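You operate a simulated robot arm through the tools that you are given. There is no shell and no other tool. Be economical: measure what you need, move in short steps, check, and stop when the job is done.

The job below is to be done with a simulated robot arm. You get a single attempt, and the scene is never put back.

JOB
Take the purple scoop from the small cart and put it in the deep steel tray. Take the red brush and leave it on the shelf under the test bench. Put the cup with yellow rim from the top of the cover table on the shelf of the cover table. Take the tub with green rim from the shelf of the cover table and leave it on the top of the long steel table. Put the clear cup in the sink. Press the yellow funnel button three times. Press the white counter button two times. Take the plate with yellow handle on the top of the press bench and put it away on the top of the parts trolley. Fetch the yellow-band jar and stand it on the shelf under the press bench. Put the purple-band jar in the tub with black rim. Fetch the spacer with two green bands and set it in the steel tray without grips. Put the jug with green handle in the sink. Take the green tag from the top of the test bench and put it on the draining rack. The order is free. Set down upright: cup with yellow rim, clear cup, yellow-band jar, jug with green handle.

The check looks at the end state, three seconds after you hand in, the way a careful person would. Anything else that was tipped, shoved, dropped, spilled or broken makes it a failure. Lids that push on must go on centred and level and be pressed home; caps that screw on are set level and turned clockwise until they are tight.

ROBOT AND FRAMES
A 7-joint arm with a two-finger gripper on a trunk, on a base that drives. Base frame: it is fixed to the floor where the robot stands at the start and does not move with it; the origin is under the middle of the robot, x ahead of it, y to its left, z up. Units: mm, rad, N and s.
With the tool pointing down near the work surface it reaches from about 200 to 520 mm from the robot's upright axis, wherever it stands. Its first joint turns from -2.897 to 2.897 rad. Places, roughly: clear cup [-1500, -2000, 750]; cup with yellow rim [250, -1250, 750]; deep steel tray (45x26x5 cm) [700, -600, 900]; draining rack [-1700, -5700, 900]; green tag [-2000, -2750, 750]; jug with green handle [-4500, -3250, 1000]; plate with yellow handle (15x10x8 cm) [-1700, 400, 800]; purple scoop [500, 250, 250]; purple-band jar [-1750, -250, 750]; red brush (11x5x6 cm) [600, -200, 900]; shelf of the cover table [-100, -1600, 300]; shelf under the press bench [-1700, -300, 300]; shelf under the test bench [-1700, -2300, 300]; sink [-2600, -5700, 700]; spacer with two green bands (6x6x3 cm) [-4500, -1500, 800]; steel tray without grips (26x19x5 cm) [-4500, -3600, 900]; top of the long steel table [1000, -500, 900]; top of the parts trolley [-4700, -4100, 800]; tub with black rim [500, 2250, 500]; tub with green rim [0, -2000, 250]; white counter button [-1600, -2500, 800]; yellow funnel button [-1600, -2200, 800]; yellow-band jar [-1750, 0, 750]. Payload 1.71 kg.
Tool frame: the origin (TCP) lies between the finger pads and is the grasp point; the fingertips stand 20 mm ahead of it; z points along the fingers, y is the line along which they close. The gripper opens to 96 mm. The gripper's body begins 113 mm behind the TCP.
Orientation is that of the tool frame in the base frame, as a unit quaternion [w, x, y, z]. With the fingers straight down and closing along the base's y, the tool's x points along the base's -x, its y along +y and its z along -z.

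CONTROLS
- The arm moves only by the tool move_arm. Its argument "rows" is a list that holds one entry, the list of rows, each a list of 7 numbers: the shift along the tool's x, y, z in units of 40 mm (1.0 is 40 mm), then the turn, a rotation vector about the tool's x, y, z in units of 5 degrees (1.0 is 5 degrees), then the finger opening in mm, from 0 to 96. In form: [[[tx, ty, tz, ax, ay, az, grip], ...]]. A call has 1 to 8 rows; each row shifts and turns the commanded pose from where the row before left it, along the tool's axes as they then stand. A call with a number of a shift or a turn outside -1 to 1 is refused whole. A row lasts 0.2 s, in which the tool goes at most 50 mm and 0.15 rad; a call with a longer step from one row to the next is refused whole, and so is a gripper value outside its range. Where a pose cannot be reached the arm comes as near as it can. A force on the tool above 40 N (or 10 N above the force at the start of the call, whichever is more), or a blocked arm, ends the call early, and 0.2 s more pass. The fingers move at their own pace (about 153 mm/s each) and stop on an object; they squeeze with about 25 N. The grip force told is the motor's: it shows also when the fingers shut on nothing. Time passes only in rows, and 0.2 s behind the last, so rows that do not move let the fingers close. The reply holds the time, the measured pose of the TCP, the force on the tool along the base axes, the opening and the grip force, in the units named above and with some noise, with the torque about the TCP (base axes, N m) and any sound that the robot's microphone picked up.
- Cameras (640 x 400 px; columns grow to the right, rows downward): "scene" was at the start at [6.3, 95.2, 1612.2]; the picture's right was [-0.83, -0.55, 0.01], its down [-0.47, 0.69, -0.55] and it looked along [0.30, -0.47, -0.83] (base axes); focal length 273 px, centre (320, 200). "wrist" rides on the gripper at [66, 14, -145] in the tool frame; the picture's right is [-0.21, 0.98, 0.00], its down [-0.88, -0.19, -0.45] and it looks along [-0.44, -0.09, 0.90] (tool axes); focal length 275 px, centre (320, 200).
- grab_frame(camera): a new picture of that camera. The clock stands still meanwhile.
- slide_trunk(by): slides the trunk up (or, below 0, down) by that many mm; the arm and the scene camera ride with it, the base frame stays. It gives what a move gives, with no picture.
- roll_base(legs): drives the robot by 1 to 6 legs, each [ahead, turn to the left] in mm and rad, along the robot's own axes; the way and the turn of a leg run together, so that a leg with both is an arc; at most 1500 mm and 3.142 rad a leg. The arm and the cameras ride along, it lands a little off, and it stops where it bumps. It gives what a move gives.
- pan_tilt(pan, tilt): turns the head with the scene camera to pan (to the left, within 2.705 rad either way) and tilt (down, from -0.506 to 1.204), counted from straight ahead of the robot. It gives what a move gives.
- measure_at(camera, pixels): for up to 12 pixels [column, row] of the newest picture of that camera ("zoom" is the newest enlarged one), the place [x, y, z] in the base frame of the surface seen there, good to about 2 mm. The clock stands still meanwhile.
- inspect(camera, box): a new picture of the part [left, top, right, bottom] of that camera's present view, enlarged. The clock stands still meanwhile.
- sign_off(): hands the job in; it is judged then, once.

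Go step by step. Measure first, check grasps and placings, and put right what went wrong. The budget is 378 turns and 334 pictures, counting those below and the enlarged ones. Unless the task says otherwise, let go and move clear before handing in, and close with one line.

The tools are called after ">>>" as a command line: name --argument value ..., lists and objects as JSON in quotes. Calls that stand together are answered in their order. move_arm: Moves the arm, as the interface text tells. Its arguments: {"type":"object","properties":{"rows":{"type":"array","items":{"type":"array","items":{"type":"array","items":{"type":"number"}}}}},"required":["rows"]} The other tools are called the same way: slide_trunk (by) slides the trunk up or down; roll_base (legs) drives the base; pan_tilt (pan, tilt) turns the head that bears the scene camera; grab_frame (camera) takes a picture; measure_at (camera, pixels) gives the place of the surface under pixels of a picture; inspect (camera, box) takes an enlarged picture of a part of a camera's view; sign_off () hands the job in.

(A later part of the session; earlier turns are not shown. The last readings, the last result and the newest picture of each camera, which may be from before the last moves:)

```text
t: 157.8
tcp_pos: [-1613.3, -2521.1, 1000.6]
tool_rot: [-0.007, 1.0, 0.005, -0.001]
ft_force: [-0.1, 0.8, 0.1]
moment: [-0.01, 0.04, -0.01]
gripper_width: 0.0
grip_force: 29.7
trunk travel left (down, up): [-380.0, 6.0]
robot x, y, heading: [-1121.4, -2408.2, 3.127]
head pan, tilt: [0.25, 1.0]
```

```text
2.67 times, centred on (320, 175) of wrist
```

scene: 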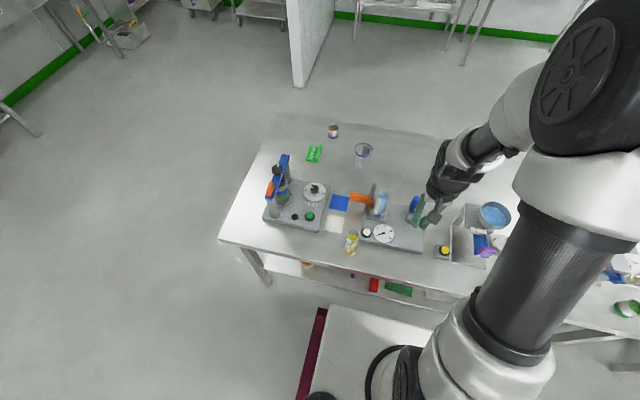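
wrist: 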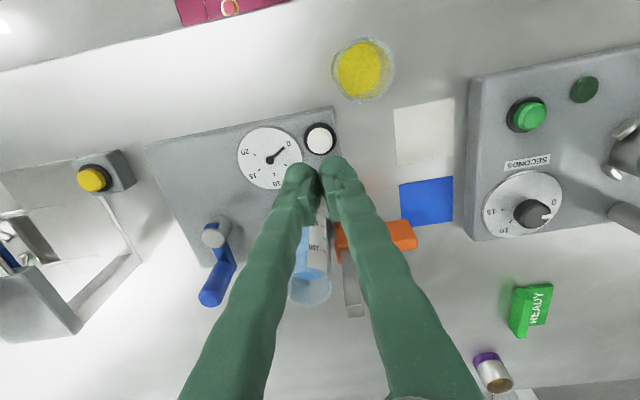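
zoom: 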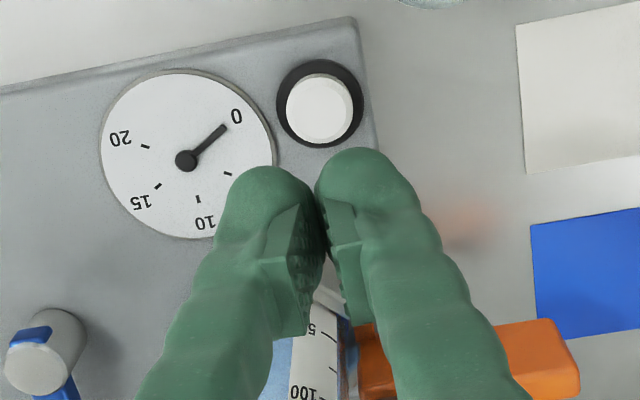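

>>> move_arm --rows '[[[0, -1, 0, 0, 0, 0, 0], [0, -1, 0, 0, 0, 0, 0], [0, -1, 0, 0, 0, 0, 0], [0, -1, 0, 0, 0, 0, 0], [0, -1, 0, 0, 0, 0, 0], [0, -1, 0, 0, 0, 0, 0], [0, -0.9, 0, 0, 0, 0, 0]]]'

>>> grab_frame --camera "wrist"

```text
t: 159.4
tcp_pos: [-1617.6, -2248.0, 1002.2]
tool_rot: [-0.007, 1.0, 0.006, 0.0]
ft_force: [0.6, 0.9, -0.8]
moment: [-0.05, -0.01, 0.02]
gripper_width: 0.0
grip_force: 29.6
trunk travel left (down, up): [-380.0, 6.0]
robot x, y, heading: [-1123.4, -2408.7, 3.13]
head pan, tilt: [0.25, 1.0]
```

```text
270 pictures are left
```

wrist: 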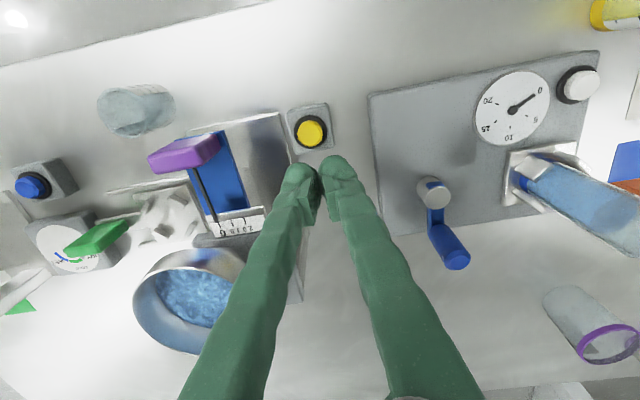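

>>> measure_at --camera "wrist" --pixels '[[311, 130], [305, 130], [317, 130], [311, 122], [311, 138], [240, 280], [200, 190], [210, 250]]'

>>> move_arm --rows '[[[0, 0, 1, 0, 0, 0, 0], [0, 0, 1, 0, 0, 0, 0], [0, 0, 0.6, 0, 0, 0, 0]]]'

>>> grab_frame --camera "wrist"

```text
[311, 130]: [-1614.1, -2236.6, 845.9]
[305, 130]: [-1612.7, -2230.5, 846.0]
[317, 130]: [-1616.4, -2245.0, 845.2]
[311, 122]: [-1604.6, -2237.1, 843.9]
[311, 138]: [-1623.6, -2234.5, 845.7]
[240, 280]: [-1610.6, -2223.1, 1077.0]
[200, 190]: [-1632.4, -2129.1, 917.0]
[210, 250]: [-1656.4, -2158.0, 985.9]
```

```text
t: 160.2
tcp_pos: [-1617.7, -2244.7, 899.6]
tool_rot: [-0.007, 1.0, 0.006, 0.0]
ft_force: [-1.1, -0.1, -0.7]
moment: [-0.02, -0.01, -0.01]
gripper_width: 0.1
grip_force: 28.8
trunk travel left (down, up): [-380.0, 6.0]
robot x, y, heading: [-1124.3, -2409.8, 3.13]
head pan, tilt: [0.25, 1.0]
```

```text
269 pictures are left
```

wrist: 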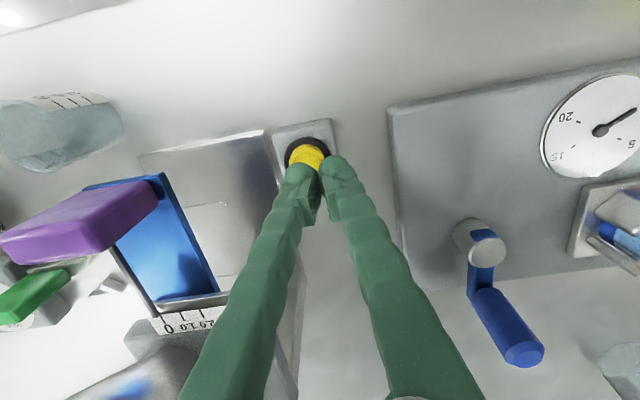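

>>> move_arm --rows '[[[0.1, -0.2, 0, 0, 0, 0, 0], [0, 0, 0.4, 0, 0, 0, 0], [0, 0, 0.35, 0, 0, 0, 0], [0, 0, 0.12, 0, 0, 0, 0]]]'

```text
t: 161.2
tcp_pos: [-1613.1, -2236.7, 864.1]
tool_rot: [-0.009, 1.0, 0.006, 0.001]
ft_force: [0.2, -0.3, 1.5]
moment: [-0.01, 0.0, -0.06]
gripper_width: 0.0
grip_force: 29.5
trunk travel left (down, up): [-380.0, 6.0]
robot x, y, heading: [-1124.1, -2407.8, 3.13]
head pan, tilt: [0.25, 1.0]
```

>>> move_arm --rows '[[[0, 0, 0.1, 0, 0, 0, 0]]]'

```text
t: 161.6
tcp_pos: [-1613.7, -2236.5, 859.8]
tool_rot: [-0.008, 1.0, 0.006, 0.0]
ft_force: [-2.2, 0.6, 3.0]
moment: [-0.01, 0.03, -0.03]
gripper_width: 0.4
grip_force: 29.6
trunk travel left (down, up): [-380.0, 6.0]
robot x, y, heading: [-1124.2, -2411.1, 3.128]
head pan, tilt: [0.25, 1.0]
heard: click
```

First click on yellow. Release and press again.

>>> move_arm --rows '[[[0, 0, -0.5, 0, 0, 0, 0], [0, 0, 0, 0, 0, 0, 0], [0, 0, 0.4, 0, 0, 0, 0], [0, 0, 0.1, 0, 0, 0, 0], [0, 0, 0.02, 0, 0, 0, 0]]]'

>>> move_arm --rows '[[[0, 0, -0.5, 0, 0, 0, 0], [0, 0, 0, 0, 0, 0, 0]]]'

>>> grab_frame --camera "wrist"

```text
t: 162.8
tcp_pos: [-1611.5, -2235.1, 858.8]
tool_rot: [-0.008, 1.0, 0.007, 0.0]
ft_force: [0.6, -0.7, 6.8]
moment: [-0.05, 0.03, 0.0]
gripper_width: 0.4
grip_force: 29.6
trunk travel left (down, up): [-380.0, 6.0]
robot x, y, heading: [-1123.0, -2410.6, 3.13]
head pan, tilt: [0.25, 1.0]
heard: click
```

```text
t: 163.4
tcp_pos: [-1611.9, -2234.7, 878.7]
tool_rot: [-0.008, 1.0, 0.006, 0.001]
ft_force: [0.1, 0.1, -0.8]
moment: [0.02, -0.04, 0.01]
gripper_width: 0.3
grip_force: 30.0
trunk travel left (down, up): [-380.0, 6.0]
robot x, y, heading: [-1127.5, -2406.7, 3.128]
head pan, tilt: [0.25, 1.0]
```

```text
268 pictures are left
```

wrist: 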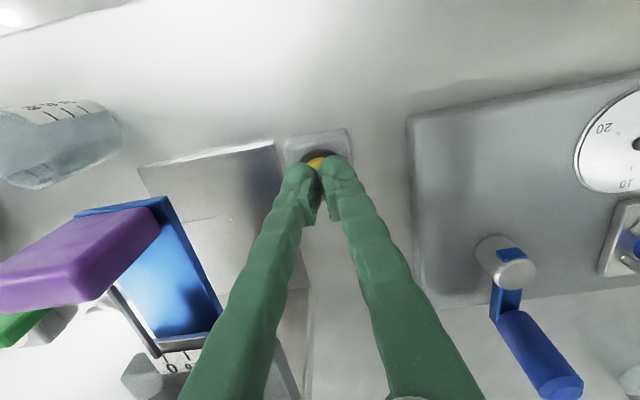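

Two clicks so far; third press, then lift.

>>> move_arm --rows '[[[0, 0, 0.4, 0, 0, 0, 0], [0, 0, 0.1, 0, 0, 0, 0], [0, 0, 0.02, 0, 0, 0, 0]]]'

>>> move_arm --rows '[[[0, 0, -1, 0, 0, 0, 0], [0, 0, -1, 0, 0, 0, 0], [0, 0, -1, 0, 0, 0, 0], [0, 0, -1, 0, 0, 0, 0], [0, 0, -1, 0, 0, 0, 0]]]'

>>> grab_frame --camera "wrist"

```text
t: 164.2
tcp_pos: [-1611.2, -2235.3, 858.8]
tool_rot: [-0.009, 1.0, 0.005, 0.0]
ft_force: [1.2, 3.6, 9.3]
moment: [0.04, 0.02, 0.05]
gripper_width: 6.2
grip_force: 29.5
trunk travel left (down, up): [-380.0, 6.0]
robot x, y, heading: [-1125.7, -2408.3, 3.127]
head pan, tilt: [0.25, 1.0]
heard: click
```

```text
t: 165.4
tcp_pos: [-1609.5, -2237.7, 1058.5]
tool_rot: [-0.007, 1.0, 0.006, 0.0]
ft_force: [0.5, -0.2, 0.6]
moment: [0.01, 0.05, 0.0]
gripper_width: 0.0
grip_force: 29.5
trunk travel left (down, up): [-380.0, 6.0]
robot x, y, heading: [-1124.3, -2410.9, 3.125]
head pan, tilt: [0.25, 1.0]
```

```text
267 pictures are left
```

wrist: 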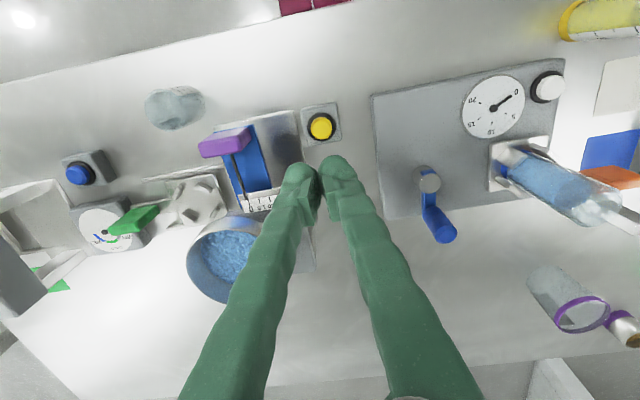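

All button presses clicked. Next the clear cup near (175,107): measure and move above it.

>>> inspect --camera "wrist" --box '[120, 60, 240, 140]'

>>> measure_at --camera "wrist" --pixels '[[175, 107], [150, 107], [203, 100], [170, 90], [180, 125], [175, 98]]'

>>> move_arm --rows '[[[0.3, -0.9, 0, 0, 0, 0, 96], [0.3, -0.9, 0, 0, 0, 0, 96], [0.3, -0.9, 0, 0, 0, 0, 96], [0.3, -0.9, 0, 0, 0, 0, 96]]]'

>>> grab_frame --camera "wrist"

```text
5.00 times, centred on (180, 100) of wrist
```

zoom: 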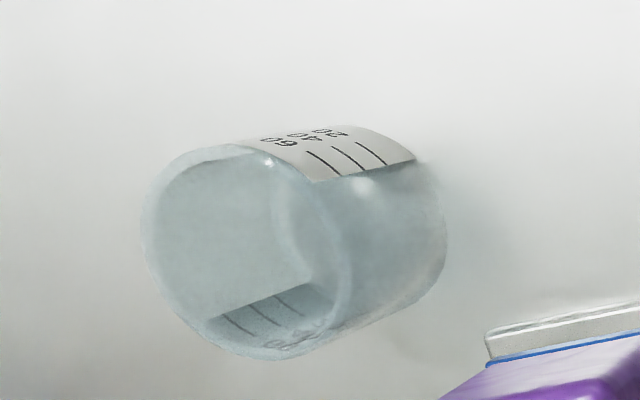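

```text
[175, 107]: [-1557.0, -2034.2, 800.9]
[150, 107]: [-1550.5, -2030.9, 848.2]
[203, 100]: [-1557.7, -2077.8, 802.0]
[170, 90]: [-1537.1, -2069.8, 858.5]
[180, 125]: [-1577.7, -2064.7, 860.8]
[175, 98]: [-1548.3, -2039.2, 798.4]
```

```text
t: 166.4
tcp_pos: [-1564.0, -2093.3, 1059.3]
tool_rot: [-0.008, 1.0, 0.006, 0.0]
ft_force: [0.3, 0.4, 0.1]
moment: [-0.07, 0.02, 0.0]
gripper_width: 96.1
grip_force: 0.0
trunk travel left (down, up): [-380.0, 6.0]
robot x, y, heading: [-1122.4, -2411.8, 3.127]
head pan, tilt: [0.25, 1.0]
```

```text
265 pictures are left
```

wrist: 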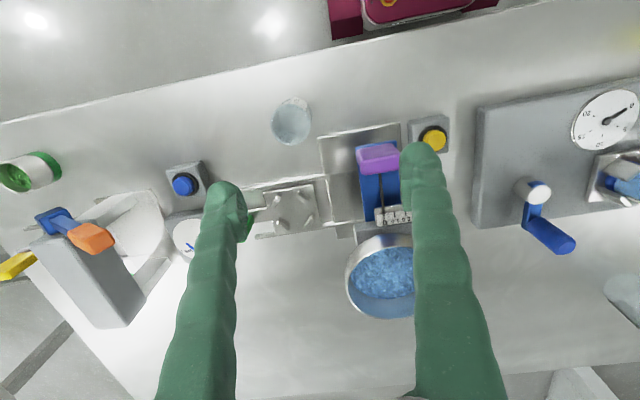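

>>> inspect --camera "wrist" --box '[250, 80, 340, 160]'

>>> measure_at --camera "zoom" --pixels '[[160, 200], [435, 200], [290, 125], [290, 450], [290, 300], [300, 130]]'

```text
5.00 times, centred on (295, 120) of wrist
```

zoom: 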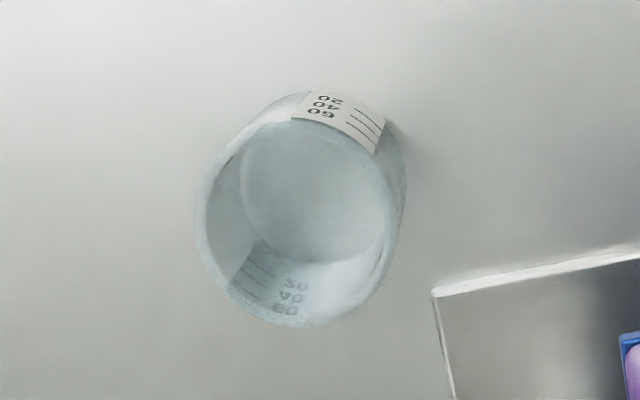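

```text
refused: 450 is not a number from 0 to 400
```

>>> measure_at --camera "zoom" --pixels '[[200, 215], [400, 170], [270, 322], [310, 90], [310, 195], [378, 265], [225, 150], [380, 150]]'

```text
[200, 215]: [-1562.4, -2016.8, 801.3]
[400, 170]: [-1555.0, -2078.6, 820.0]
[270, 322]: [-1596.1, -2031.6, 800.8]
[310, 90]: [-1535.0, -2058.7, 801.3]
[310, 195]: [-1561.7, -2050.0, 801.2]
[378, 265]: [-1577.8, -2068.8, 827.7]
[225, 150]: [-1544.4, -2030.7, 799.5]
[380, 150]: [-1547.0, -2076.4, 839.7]
```

>>> measure_at --camera "zoom" --pixels '[[450, 310], [520, 330], [445, 292], [435, 250], [560, 275], [600, 380]]'

```text
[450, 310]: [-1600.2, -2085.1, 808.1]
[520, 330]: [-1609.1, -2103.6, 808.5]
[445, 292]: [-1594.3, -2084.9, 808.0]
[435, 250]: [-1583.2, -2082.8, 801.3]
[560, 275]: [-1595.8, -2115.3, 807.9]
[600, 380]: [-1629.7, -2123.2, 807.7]
```

>>> move_arm --rows '[[[0.1, -0.98, 0, 0, 0, 0, 90], [0, 0, 1, 0, 0, 0, 90], [0, 0, 1, 0, 0, 0, 90], [0, 0, 1, 0, 0, 0, 90], [0, 0, 0.8, 0, 0, 0, 90]]]'

>>> grab_frame --camera "wrist"

```text
t: 167.6
tcp_pos: [-1562.0, -2052.9, 906.8]
tool_rot: [-0.008, 1.0, 0.006, 0.0]
ft_force: [1.5, -0.6, -0.3]
moment: [-0.03, 0.01, -0.02]
gripper_width: 90.0
grip_force: 0.1
trunk travel left (down, up): [-380.0, 6.0]
robot x, y, heading: [-1125.8, -2412.8, 3.129]
head pan, tilt: [0.25, 1.0]
```

```text
263 pictures are left
```

wrist: 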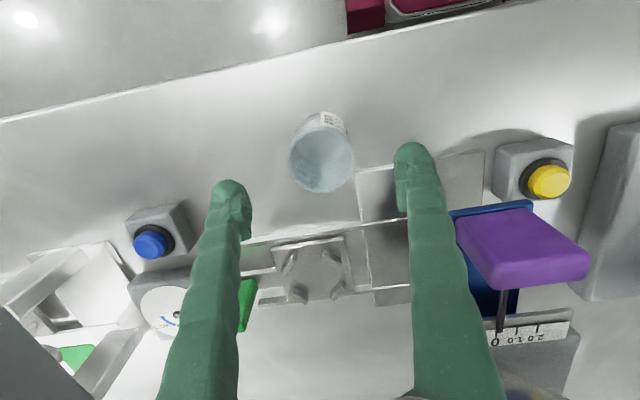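

>>> move_arm --rows '[[[0, 0, 0.8, 0, 0, 0, 90], [0, 0, 0.75, 0, 0, 0, 90]]]'

>>> grab_frame --camera "wrist"

```text
t: 168.2
tcp_pos: [-1560.7, -2052.5, 844.6]
tool_rot: [-0.008, 1.0, 0.006, 0.0]
ft_force: [0.2, 0.4, 0.3]
moment: [-0.01, 0.04, -0.01]
gripper_width: 90.0
grip_force: 0.1
trunk travel left (down, up): [-380.0, 6.0]
robot x, y, heading: [-1122.3, -2412.2, 3.125]
head pan, tilt: [0.25, 1.0]
```

```text
262 pictures are left
```

wrist: 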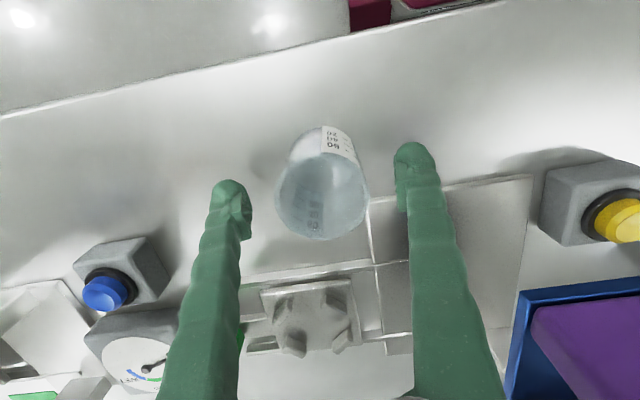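

>>> move_arm --rows '[[[0, 0, 0, 0, 0, 0, 30], [0, 0, 0, 0, 0, 0, 30], [0, 0, -0.3, 0, 0, 0, 30], [0, 0, -1, 0, 0, 0, 30], [0, 0, -1, 0, 0, 0, 30], [0, 0, -1, 0, 0, 0, 30], [0, 0, -1, 0, 0, 0, 30], [0, 0, -1, 0, 0, 0, 30]]]'

>>> grab_frame --camera "wrist"

```text
t: 170.0
tcp_pos: [-1562.1, -2057.1, 1059.0]
tool_rot: [-0.008, 1.0, 0.005, 0.0]
ft_force: [0.5, 0.4, -0.9]
moment: [0.05, 0.02, -0.02]
gripper_width: 52.4
grip_force: 25.2
trunk travel left (down, up): [-380.0, 6.0]
robot x, y, heading: [-1126.1, -2408.8, 3.128]
head pan, tilt: [0.25, 1.0]
```

```text
261 pictures are left
```

wrist: 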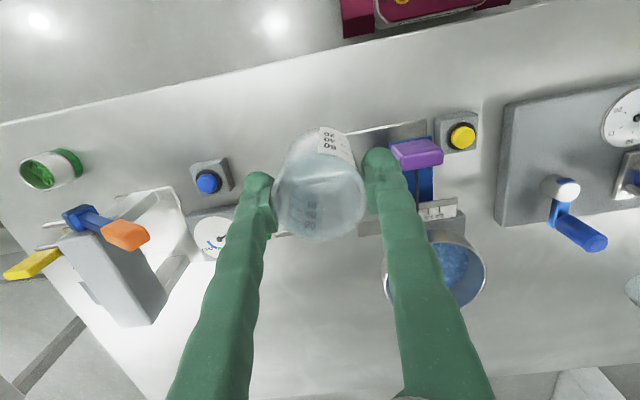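

Clear cup held (52 mm). I back off and drive toward the sink.

>>> roll_base --legs '[[-230, 0], [0, 1.585], [1450, 0], [600, 0]]'

>>> pan_tilt --pan -0.5 --tilt 0.5

>>> grab_frame --camera "scene"

```text
t: 186.6
tcp_pos: [-1395.6, -4843.3, 1055.5]
tool_rot: [-0.007, 0.718, 0.696, -0.005]
ft_force: [0.5, 0.2, -1.1]
moment: [0.05, 0.01, 0.0]
gripper_width: 52.4
grip_force: 25.1
trunk travel left (down, up): [-380.0, 6.0]
robot x, y, heading: [-1020.5, -4419.4, -1.633]
head pan, tilt: [0.25, 1.0]
```

```text
t: 187.7
tcp_pos: [-1395.1, -4826.3, 1064.6]
tool_rot: [-0.001, 0.718, 0.696, -0.012]
ft_force: [0.7, -0.4, -0.8]
moment: [-0.04, 0.01, 0.0]
gripper_width: 52.1
grip_force: 25.2
trunk travel left (down, up): [-380.0, 6.0]
robot x, y, heading: [-1019.0, -4419.4, -1.63]
head pan, tilt: [-0.499, 0.499]
```

```text
260 pictures are left
```

scene: 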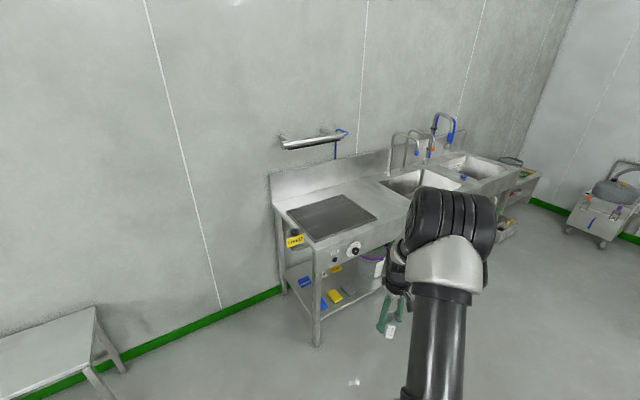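

>>> measure_at --camera "scene" --pixels '[[316, 240], [398, 214], [330, 212], [405, 185], [430, 180], [470, 170], [510, 168], [318, 340], [281, 206], [408, 180], [460, 185], [520, 180]]'

>>> inspect --camera "scene" --box '[260, 100, 560, 280]'

```text
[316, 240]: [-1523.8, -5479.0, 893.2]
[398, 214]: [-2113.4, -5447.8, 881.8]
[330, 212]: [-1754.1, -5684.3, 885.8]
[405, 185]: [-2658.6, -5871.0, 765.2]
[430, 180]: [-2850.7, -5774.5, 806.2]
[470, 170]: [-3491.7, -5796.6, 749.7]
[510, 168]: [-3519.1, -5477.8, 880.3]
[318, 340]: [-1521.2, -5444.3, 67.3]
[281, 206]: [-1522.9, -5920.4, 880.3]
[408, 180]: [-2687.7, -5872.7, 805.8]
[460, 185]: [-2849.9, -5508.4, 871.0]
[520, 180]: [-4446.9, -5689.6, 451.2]
```

```text
2.13 times, centred on (410, 190) of scene
```

zoom: 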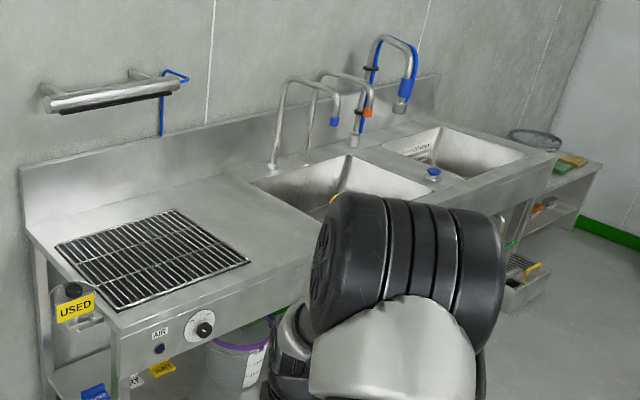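

>>> roll_base --legs '[[0, -1.511], [1460, 0], [0, 1.571]]'

>>> pan_tilt --pan 0.2 --tilt 0.7

>>> grab_frame --camera "scene"

```text
t: 204.4
tcp_pos: [-2828.8, -4904.2, 1064.7]
tool_rot: [-0.001, 0.686, 0.727, -0.01]
ft_force: [1.2, -0.5, -1.1]
moment: [0.0, -0.01, 0.01]
gripper_width: 52.0
grip_force: 25.1
trunk travel left (down, up): [-380.0, 6.0]
robot x, y, heading: [-2500.0, -4464.3, -1.54]
head pan, tilt: [-0.499, 0.499]
```

```text
t: 205.5
tcp_pos: [-2829.6, -4888.6, 1069.7]
tool_rot: [0.003, 0.686, 0.727, -0.018]
ft_force: [0.0, 0.8, -0.7]
moment: [-0.03, 0.01, 0.02]
gripper_width: 51.9
grip_force: 24.7
trunk travel left (down, up): [-380.0, 6.0]
robot x, y, heading: [-2501.3, -4466.3, -1.539]
head pan, tilt: [0.201, 0.7]
```

```text
258 pictures are left
```

scene: 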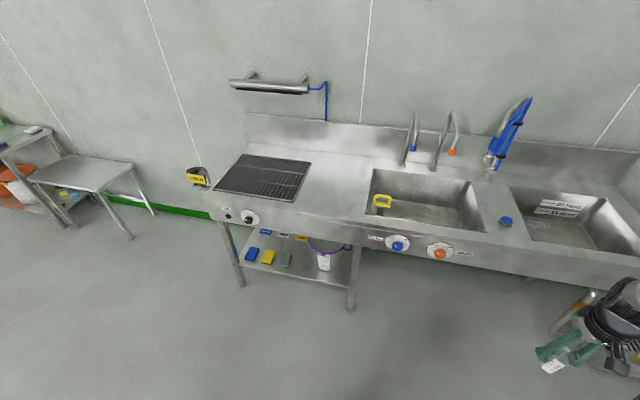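

>>> measure_at --camera "scene" --pixels '[[425, 205], [367, 212], [480, 228], [375, 170], [470, 182], [575, 225], [520, 235], [382, 200], [505, 221], [545, 208], [400, 225], [262, 175]]'

>>> inspect --camera "scene" --box '[350, 130, 640, 300]'

```text
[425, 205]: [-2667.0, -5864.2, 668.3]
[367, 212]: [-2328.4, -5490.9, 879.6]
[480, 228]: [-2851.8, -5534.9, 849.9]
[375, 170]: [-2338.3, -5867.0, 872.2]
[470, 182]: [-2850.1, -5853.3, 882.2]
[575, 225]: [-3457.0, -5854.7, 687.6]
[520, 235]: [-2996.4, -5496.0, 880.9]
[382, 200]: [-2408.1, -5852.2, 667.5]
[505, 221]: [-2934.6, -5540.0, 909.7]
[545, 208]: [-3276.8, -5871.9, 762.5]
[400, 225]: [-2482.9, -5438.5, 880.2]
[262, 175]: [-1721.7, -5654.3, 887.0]
```

```text
2.21 times, centred on (495, 215) of scene
```

zoom: 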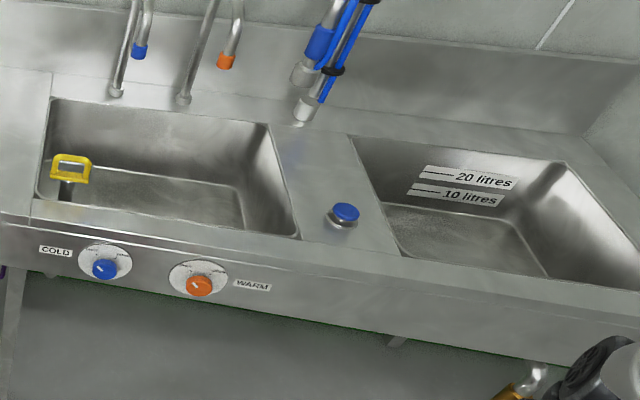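

The first basin spans x −2330…−2850, y −5490…−5870. I bring the arm nearer centre and drive up to it.

>>> move_arm --rows '[[[0, 0.9, 0, 0, 0.18, 0, 30], [0, 0.9, 0, 0, 0.18, 0, 30], [0, 0.9, 0, 0, 0, 0, 30], [0, 0.9, 0, 0, 0, 0, 30], [0, 0.9, 0, 0, 0, 0, 30], [0, 0.9, 0, 0, 0, 0, 30]]]'

>>> roll_base --legs '[[0, -0.25], [590, 0], [0, 0.21]]'

>>> grab_frame --camera "wrist"

```text
t: 206.9
tcp_pos: [-2608.3, -4875.4, 1064.8]
tool_rot: [-0.008, 0.687, 0.727, -0.007]
ft_force: [0.3, 0.7, -0.7]
moment: [-0.01, 0.02, -0.01]
gripper_width: 51.7
grip_force: 25.2
trunk travel left (down, up): [-380.0, 6.0]
robot x, y, heading: [-2499.8, -4466.8, -1.538]
head pan, tilt: [0.201, 0.7]
```

```text
t: 212.1
tcp_pos: [-2740.4, -5418.4, 1064.9]
tool_rot: [-0.007, 0.696, 0.718, -0.006]
ft_force: [0.0, -0.4, -0.8]
moment: [0.03, 0.02, 0.02]
gripper_width: 51.6
grip_force: 25.2
trunk travel left (down, up): [-380.0, 6.0]
robot x, y, heading: [-2618.2, -5012.0, -1.572]
head pan, tilt: [0.201, 0.7]
```

```text
256 pictures are left
```

wrist: 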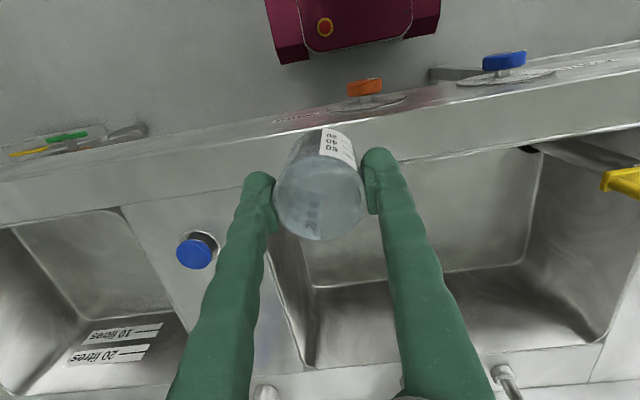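

>>> roll_base --legs '[[115, 0]]'

>>> move_arm --rows '[[[-0.8, 0.4, 0, 0, 0, 0, 30], [-0.8, 0.4, 0, 0, 0, 0, 30], [-0.6, 0.4, 0, 0, 0, 0, 30]]]'

>>> grab_frame --camera "wrist"

>>> measure_at --camera "wrist" --pixels '[[440, 220], [460, 180], [480, 240], [250, 240], [300, 260], [420, 150], [500, 130]]'

```text
t: 213.4
tcp_pos: [-2742.6, -5487.2, 1082.1]
tool_rot: [0.007, 0.698, 0.716, -0.021]
ft_force: [-0.3, 2.2, 0.0]
moment: [-0.36, -0.07, 0.04]
gripper_width: 51.8
grip_force: 25.1
trunk travel left (down, up): [-380.0, 6.0]
robot x, y, heading: [-2619.9, -5122.1, -1.573]
head pan, tilt: [0.201, 0.7]
```

```text
t: 214.2
tcp_pos: [-2692.2, -5592.5, 1074.8]
tool_rot: [0.0, 0.698, 0.716, -0.013]
ft_force: [1.1, 0.0, -1.3]
moment: [0.03, 0.01, -0.02]
gripper_width: 51.8
grip_force: 24.7
trunk travel left (down, up): [-380.0, 6.0]
robot x, y, heading: [-2621.4, -5119.2, -1.571]
head pan, tilt: [0.201, 0.7]
```

```text
255 pictures are left
```

wrist: 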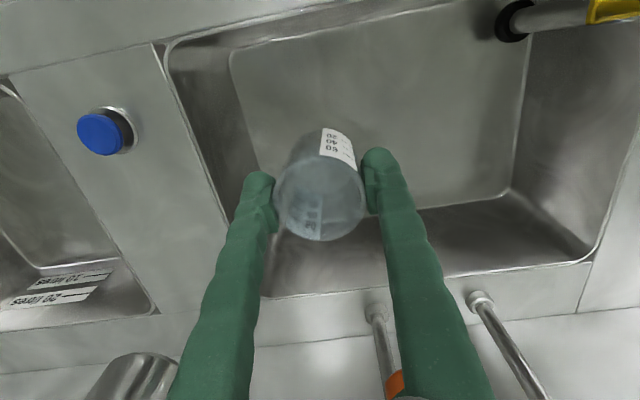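

```text
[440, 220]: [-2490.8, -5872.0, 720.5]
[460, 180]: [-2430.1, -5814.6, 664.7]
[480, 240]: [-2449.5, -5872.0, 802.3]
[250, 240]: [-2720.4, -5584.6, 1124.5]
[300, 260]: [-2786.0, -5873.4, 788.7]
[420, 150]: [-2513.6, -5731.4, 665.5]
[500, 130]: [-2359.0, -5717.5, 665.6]
```

>>> grab_frame --camera "scene"

>>> measure_at --camera "wrist" --pixels '[[397, 382], [378, 320], [480, 300], [520, 360], [110, 370]]'

```text
254 pictures are left
```

scene: 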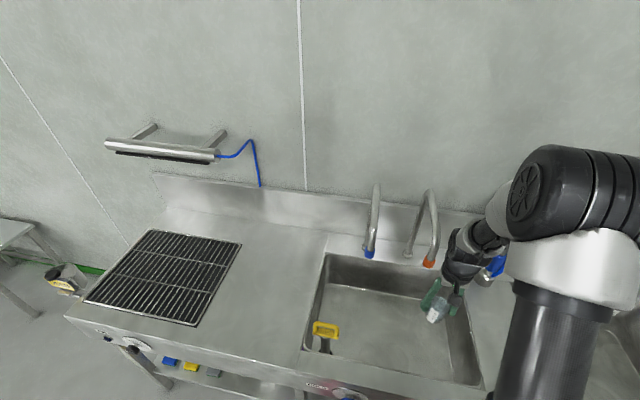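

```text
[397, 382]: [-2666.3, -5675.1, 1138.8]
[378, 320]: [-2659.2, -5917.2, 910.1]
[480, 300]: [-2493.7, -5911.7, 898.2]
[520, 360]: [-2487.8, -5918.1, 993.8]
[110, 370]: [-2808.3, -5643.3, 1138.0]
```

>>> inspect --camera "scene" --box '[330, 170, 520, 340]'

>>> measure_at --camera "scene" --pixels '[[428, 263], [429, 192], [376, 190], [369, 254], [436, 230], [490, 270], [497, 262], [436, 310]]'

```text
2.35 times, centred on (425, 255) of scene
```

zoom: 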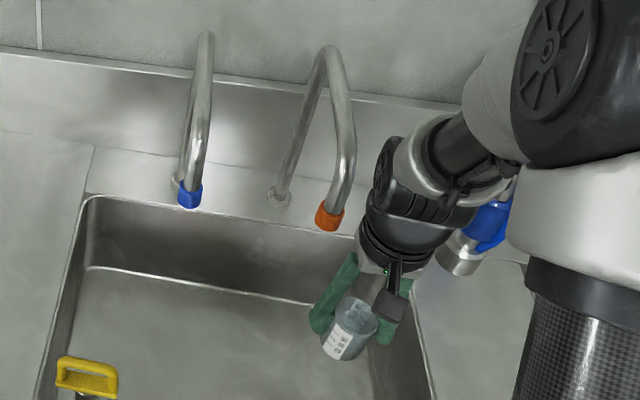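

```text
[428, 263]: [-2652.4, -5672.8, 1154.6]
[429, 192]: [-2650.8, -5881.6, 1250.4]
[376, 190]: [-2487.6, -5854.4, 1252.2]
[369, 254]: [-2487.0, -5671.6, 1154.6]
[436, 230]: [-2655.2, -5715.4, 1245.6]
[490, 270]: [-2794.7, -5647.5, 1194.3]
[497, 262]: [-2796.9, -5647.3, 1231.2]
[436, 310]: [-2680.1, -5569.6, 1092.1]
```

Spout tips hang at y≈−5660, z≈1139, so I descend first at y≈−5590, then move forward inside the basin.

>>> slide_trunk --by -180

>>> move_arm --rows '[[[0, 0, 0.8, 0, 0.13, 0, 30], [0, 0, 0.8, 0, 0.13, 0, 30], [0, 0, 0.8, 0, 0, 0, 30]]]'

>>> grab_frame --camera "wrist"

>>> grab_frame --camera "scene"

```text
t: 216.2
tcp_pos: [-2692.1, -5603.7, 889.2]
tool_rot: [-0.003, 0.698, 0.716, -0.011]
ft_force: [0.3, 0.5, -1.5]
moment: [0.0, -0.03, 0.03]
gripper_width: 51.8
grip_force: 24.9
trunk travel left (down, up): [-200.0, 186.0]
robot x, y, heading: [-2617.7, -5127.6, -1.57]
head pan, tilt: [0.201, 0.7]
```

```text
t: 217.0
tcp_pos: [-2692.9, -5604.3, 794.6]
tool_rot: [-0.011, 0.698, 0.716, -0.003]
ft_force: [0.2, 0.3, -1.6]
moment: [0.0, 0.01, 0.01]
gripper_width: 51.7
grip_force: 25.3
trunk travel left (down, up): [-200.0, 186.0]
robot x, y, heading: [-2621.0, -5121.0, -1.57]
head pan, tilt: [0.201, 0.7]
```

```text
252 pictures are left
```

wrist: 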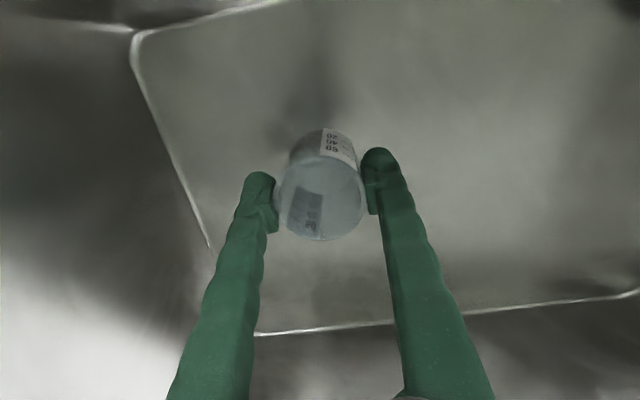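

```text
251 pictures are left
```

scene: 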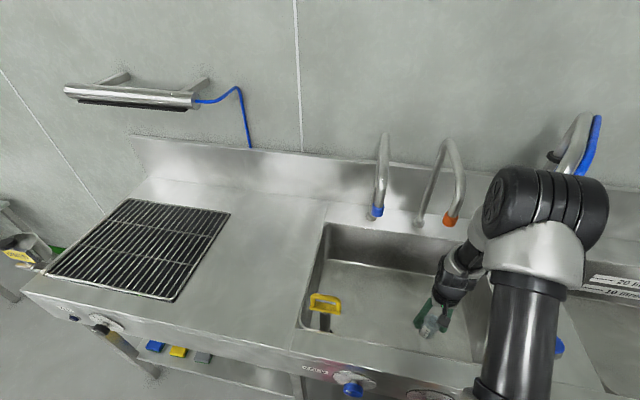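

>>> measure_at --camera "scene" --pixels '[[545, 175], [500, 190], [590, 150], [575, 170]]'

>>> move_arm --rows '[[[-0.1, -0.1, 0.7, 0, 0, 0, 30], [-0.1, 0, 0.7, 0, 0, 0, 30], [-0.1, 0, 0.5, 0, 0, 0, 30]]]'

>>> grab_frame --camera "wrist"

```text
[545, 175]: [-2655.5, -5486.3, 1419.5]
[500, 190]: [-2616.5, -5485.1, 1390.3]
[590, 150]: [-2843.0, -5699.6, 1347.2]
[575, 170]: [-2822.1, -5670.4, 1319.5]
```

```text
t: 217.8
tcp_pos: [-2701.1, -5615.9, 719.6]
tool_rot: [-0.011, 0.699, 0.715, -0.003]
ft_force: [-0.3, 0.7, -2.0]
moment: [-0.02, 0.02, 0.02]
gripper_width: 51.7
grip_force: 25.0
trunk travel left (down, up): [-200.0, 186.0]
robot x, y, heading: [-2618.5, -5124.8, -1.571]
head pan, tilt: [0.201, 0.7]
```

```text
250 pictures are left
```

wrist: 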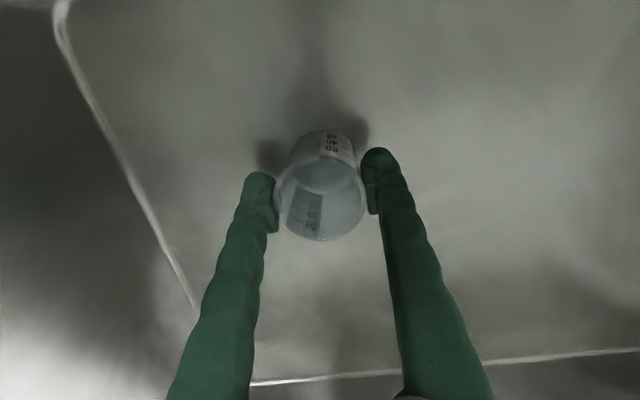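

>>> move_arm --rows '[[[0, 0, 0.12, 0, 0, 0, 30], [0, 0, 0.08, 0, 0, 0, 30]]]'

```text
t: 218.4
tcp_pos: [-2700.0, -5616.0, 711.5]
tool_rot: [-0.01, 0.698, 0.716, -0.004]
ft_force: [4.4, 4.7, 33.1]
moment: [-0.19, 0.16, 0.05]
gripper_width: 52.4
grip_force: 25.5
trunk travel left (down, up): [-200.0, 186.0]
robot x, y, heading: [-2622.2, -5125.7, -1.565]
head pan, tilt: [0.201, 0.7]
```

Contact (33 N). I ease slightly up and release.

>>> move_arm --rows '[[[0, 0, -0.06, 0, 0, 0, 30], [0, 0, 0, 0, 0, 0, 85], [0, 0, 0, 0, 0, 0, 85], [0, 0, -0.8, 0, 0, 0, 85], [0, 0, -1, 0, 0, 0, 85]]]'

>>> grab_frame --camera "wrist"

```text
t: 219.6
tcp_pos: [-2697.5, -5616.7, 784.4]
tool_rot: [-0.012, 0.698, 0.716, -0.002]
ft_force: [0.7, 0.6, 0.7]
moment: [0.0, 0.02, 0.0]
gripper_width: 84.8
grip_force: 0.2
trunk travel left (down, up): [-200.0, 186.0]
robot x, y, heading: [-2617.6, -5123.9, -1.572]
head pan, tilt: [0.201, 0.7]
```

```text
249 pictures are left
```

wrist: 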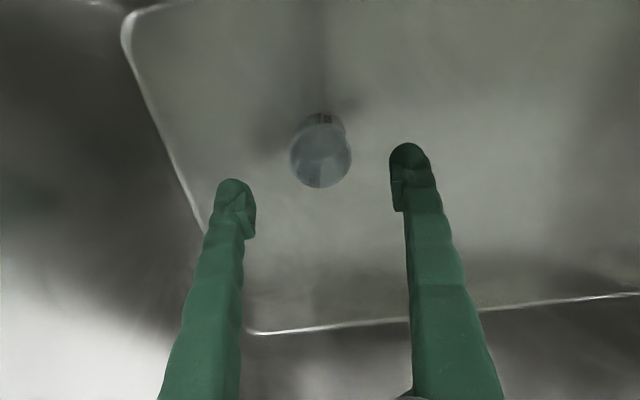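

The clear cup stands upright in the sink. I retract up and out.

>>> move_arm --rows '[[[0.5, 0, -0.8, 0, 0, 0, 85], [0.5, 0, -0.8, 0, 0, 0, 85], [0, 0, -1, 0, 0, 0, 85], [0, 0, -1, 0, 0, 0, 85]]]'

>>> slide_trunk --by 180

>>> roll_base --legs '[[-500, 0], [0, -0.85]]'

>>> pan_tilt --pan -1.0 --tilt 0.4

>>> grab_frame --camera "scene"

```text
t: 220.6
tcp_pos: [-2697.1, -5580.5, 929.8]
tool_rot: [-0.012, 0.698, 0.716, -0.002]
ft_force: [0.6, 0.6, 0.7]
moment: [-0.02, 0.03, 0.0]
gripper_width: 85.1
grip_force: 0.0
trunk travel left (down, up): [-200.0, 186.0]
robot x, y, heading: [-2620.9, -5121.7, -1.573]
head pan, tilt: [0.201, 0.7]
```

```text
t: 222.6
tcp_pos: [-2697.6, -5580.3, 1109.0]
tool_rot: [-0.012, 0.698, 0.716, -0.002]
ft_force: [0.6, 1.4, 1.1]
moment: [0.0, 0.02, 0.0]
gripper_width: 84.9
grip_force: 0.0
trunk travel left (down, up): [-380.0, 6.0]
robot x, y, heading: [-2622.2, -5129.0, -1.569]
head pan, tilt: [0.201, 0.7]
```

```text
t: 228.3
tcp_pos: [-3013.8, -4877.4, 1107.9]
tool_rot: [-0.011, 0.926, 0.377, 0.003]
ft_force: [0.5, -0.5, 0.2]
moment: [0.03, -0.01, 0.03]
gripper_width: 84.7
grip_force: 0.1
trunk travel left (down, up): [-380.0, 6.0]
robot x, y, heading: [-2625.7, -4627.0, -2.395]
head pan, tilt: [0.201, 0.7]
```

```text
t: 229.7
tcp_pos: [-3000.1, -4866.3, 1116.4]
tool_rot: [-0.009, 0.926, 0.377, -0.004]
ft_force: [-0.5, 0.6, 0.2]
moment: [0.01, 0.02, 0.01]
gripper_width: 85.3
grip_force: 0.0
trunk travel left (down, up): [-380.0, 6.0]
robot x, y, heading: [-2625.2, -4624.8, -2.392]
head pan, tilt: [-1.0, 0.4]
```

```text
248 pictures are left
```

scene: 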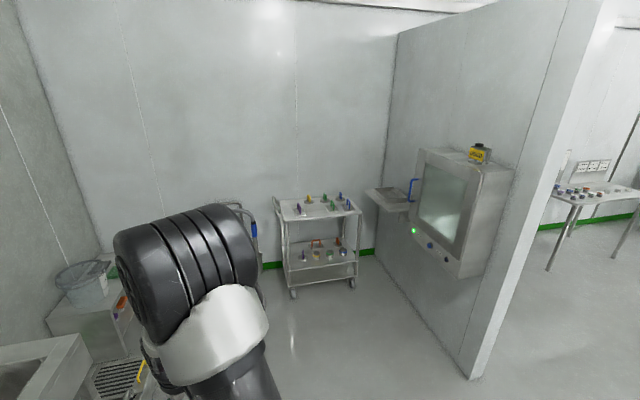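

>>> measure_at --camera "scene" --pixels '[[472, 375], [390, 195], [320, 205], [293, 292], [355, 285], [440, 215], [295, 215], [345, 200], [375, 245], [590, 195], [320, 250]]'

>>> inspect --camera "scene" --box '[250, 140, 520, 310]'

```text
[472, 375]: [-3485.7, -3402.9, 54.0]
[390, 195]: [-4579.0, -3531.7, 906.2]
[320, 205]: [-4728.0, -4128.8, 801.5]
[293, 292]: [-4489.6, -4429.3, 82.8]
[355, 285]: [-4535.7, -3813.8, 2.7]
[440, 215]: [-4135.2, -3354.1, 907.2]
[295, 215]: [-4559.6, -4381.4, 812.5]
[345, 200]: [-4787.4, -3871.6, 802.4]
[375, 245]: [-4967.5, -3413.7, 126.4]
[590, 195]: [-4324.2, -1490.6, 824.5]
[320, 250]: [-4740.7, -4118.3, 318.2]
```

```text
2.35 times, centred on (385, 225) of scene
```

zoom: 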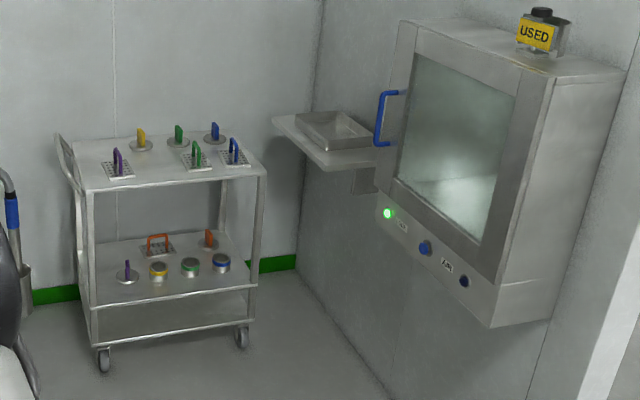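

Trolley, ledge tray and a hatch box are seen. Now to the green tag: I drive behind the test bench.

>>> roll_base --legs '[[0, -2.28], [1400, 0], [0, -0.02]]'

>>> pan_tilt --pan -0.9 --tilt 0.7

>>> grab_frame --camera "scene"

```text
t: 244.1
tcp_pos: [-2567.5, -2767.0, 1116.2]
tool_rot: [-0.007, 0.714, -0.7, 0.006]
ft_force: [-0.1, -0.1, 0.5]
moment: [0.03, 0.02, 0.0]
gripper_width: 84.9
grip_force: 0.1
trunk travel left (down, up): [-380.0, 6.0]
robot x, y, heading: [-2652.8, -3204.6, 1.571]
head pan, tilt: [-1.0, 0.4]
```

```text
t: 244.9
tcp_pos: [-2568.6, -2782.9, 1121.9]
tool_rot: [-0.014, 0.714, -0.7, 0.002]
ft_force: [0.1, 0.8, 0.2]
moment: [0.01, 0.04, 0.0]
gripper_width: 85.3
grip_force: 0.0
trunk travel left (down, up): [-380.0, 6.0]
robot x, y, heading: [-2648.6, -3208.0, 1.567]
head pan, tilt: [-0.901, 0.7]
```

```text
246 pictures are left
```

scene: 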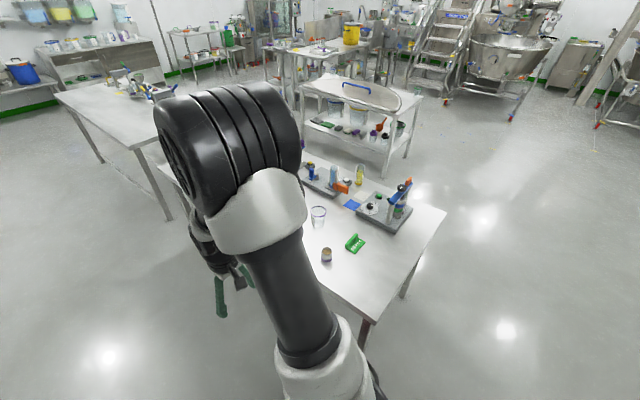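

>>> inspect --camera "scene" --box '[290, 160, 450, 330]'

>>> measure_at --camera "scene" --pixels '[[355, 243], [348, 247], [362, 240], [352, 237], [364, 318], [326, 254], [318, 215], [445, 212], [327, 265]]'

```text
2.35 times, centred on (370, 245) of scene
```

zoom: 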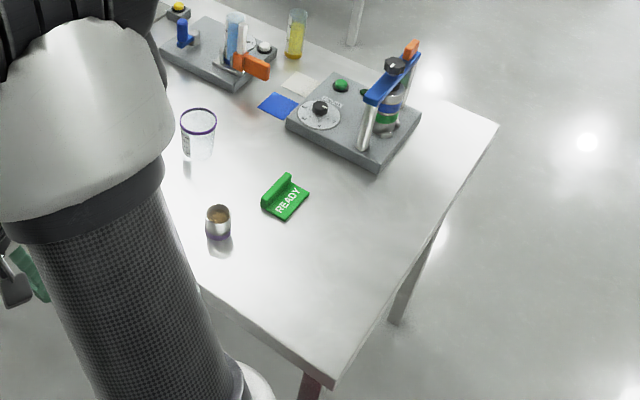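

```text
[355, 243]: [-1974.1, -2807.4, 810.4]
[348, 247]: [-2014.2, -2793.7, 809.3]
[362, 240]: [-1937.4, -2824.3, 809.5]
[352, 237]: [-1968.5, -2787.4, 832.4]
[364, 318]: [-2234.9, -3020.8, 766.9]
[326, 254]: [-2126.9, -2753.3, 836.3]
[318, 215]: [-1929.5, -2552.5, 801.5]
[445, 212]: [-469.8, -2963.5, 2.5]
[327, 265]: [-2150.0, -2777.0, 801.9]
```

The tag is a flat plate with an upright ridge at y≈−2788, z 832. I go round to the bench's back side and face it.

>>> roll_base --legs '[[500, 0], [0, -1.571]]'

>>> grab_frame --camera "wrist"

```text
t: 252.6
tcp_pos: [-2223.6, -2781.2, 1121.4]
tool_rot: [0.009, -0.018, 1.0, -0.01]
ft_force: [-0.6, 0.1, -0.6]
moment: [0.0, 0.01, -0.04]
gripper_width: 85.2
grip_force: 0.0
trunk travel left (down, up): [-380.0, 6.0]
robot x, y, heading: [-2647.8, -2698.2, 0.017]
head pan, tilt: [-0.901, 0.7]
```

```text
244 pictures are left
```

wrist: 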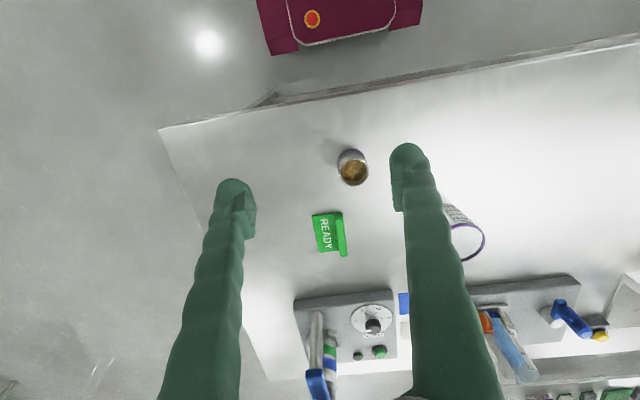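

>>> roll_base --legs '[[148, 0]]'

>>> grab_frame --camera "wrist"

>>> inspect --camera "wrist" --box '[270, 90, 390, 190]'

```text
t: 254.0
tcp_pos: [-2111.1, -2782.2, 1135.8]
tool_rot: [0.025, -0.016, 1.0, -0.01]
ft_force: [1.1, 0.5, 0.4]
moment: [0.0, 0.02, 0.0]
gripper_width: 85.3
grip_force: 0.0
trunk travel left (down, up): [-380.0, 6.0]
robot x, y, heading: [-2497.9, -2699.3, 0.012]
head pan, tilt: [-0.901, 0.7]
```

```text
243 pictures are left
```

wrist: 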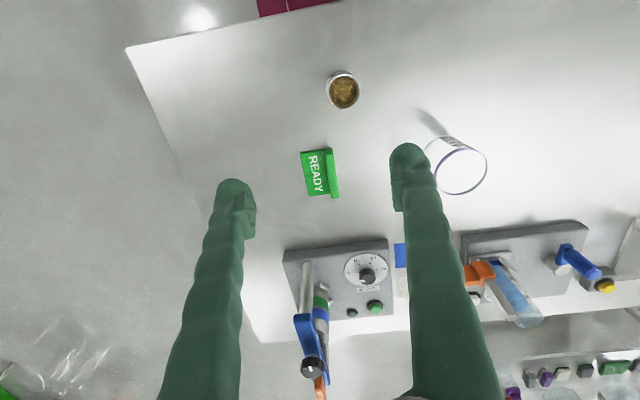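

```text
4.00 times, centred on (330, 140) of wrist
```

zoom: 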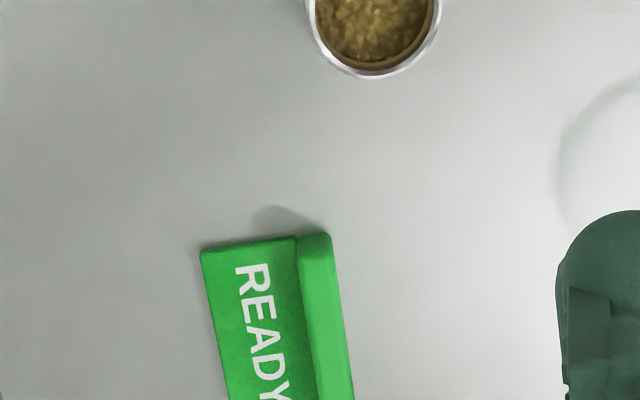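

>>> measure_at --camera "wrist" --pixels '[[329, 152], [336, 194], [332, 172], [334, 172], [318, 172], [303, 155], [340, 72], [343, 90]]'

```text
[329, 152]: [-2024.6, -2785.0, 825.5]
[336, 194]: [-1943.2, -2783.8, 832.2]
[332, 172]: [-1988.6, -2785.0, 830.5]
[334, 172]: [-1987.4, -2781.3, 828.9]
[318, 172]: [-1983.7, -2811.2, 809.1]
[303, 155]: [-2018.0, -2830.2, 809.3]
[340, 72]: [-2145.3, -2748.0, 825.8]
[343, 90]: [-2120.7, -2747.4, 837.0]
```

>>> move_arm --rows '[[[-0.76, -0.02, 0, 0, 0, 0, 60], [-0.76, -0.02, 0, 0, 0, 0, 60], [-0.76, -0.02, 0, 0, 0, 0, 60], [-0.76, 0, 0, 0, 0, 0, 60], [0, 0, 1, 0, 0, 0, 60], [0, 0, 1, 0, 0, 0, 60], [0, 0, 1, 0, 0, 0, 60], [0, 0, 1, 0, 0, 0, 60]]]'

>>> grab_frame --camera "wrist"

```text
t: 255.8
tcp_pos: [-1955.8, -2782.8, 966.3]
tool_rot: [0.011, -0.015, 1.0, -0.011]
ft_force: [0.2, -0.1, 0.0]
moment: [-0.01, 0.14, -0.06]
gripper_width: 60.0
grip_force: 0.1
trunk travel left (down, up): [-380.0, 6.0]
robot x, y, heading: [-2499.1, -2698.9, 0.014]
head pan, tilt: [-0.901, 0.7]
```

```text
241 pictures are left
```

wrist: 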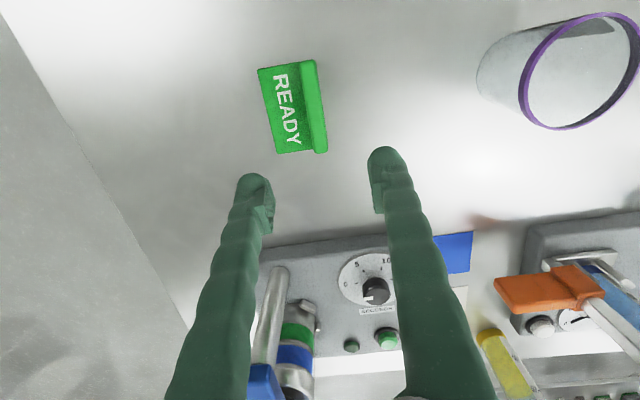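

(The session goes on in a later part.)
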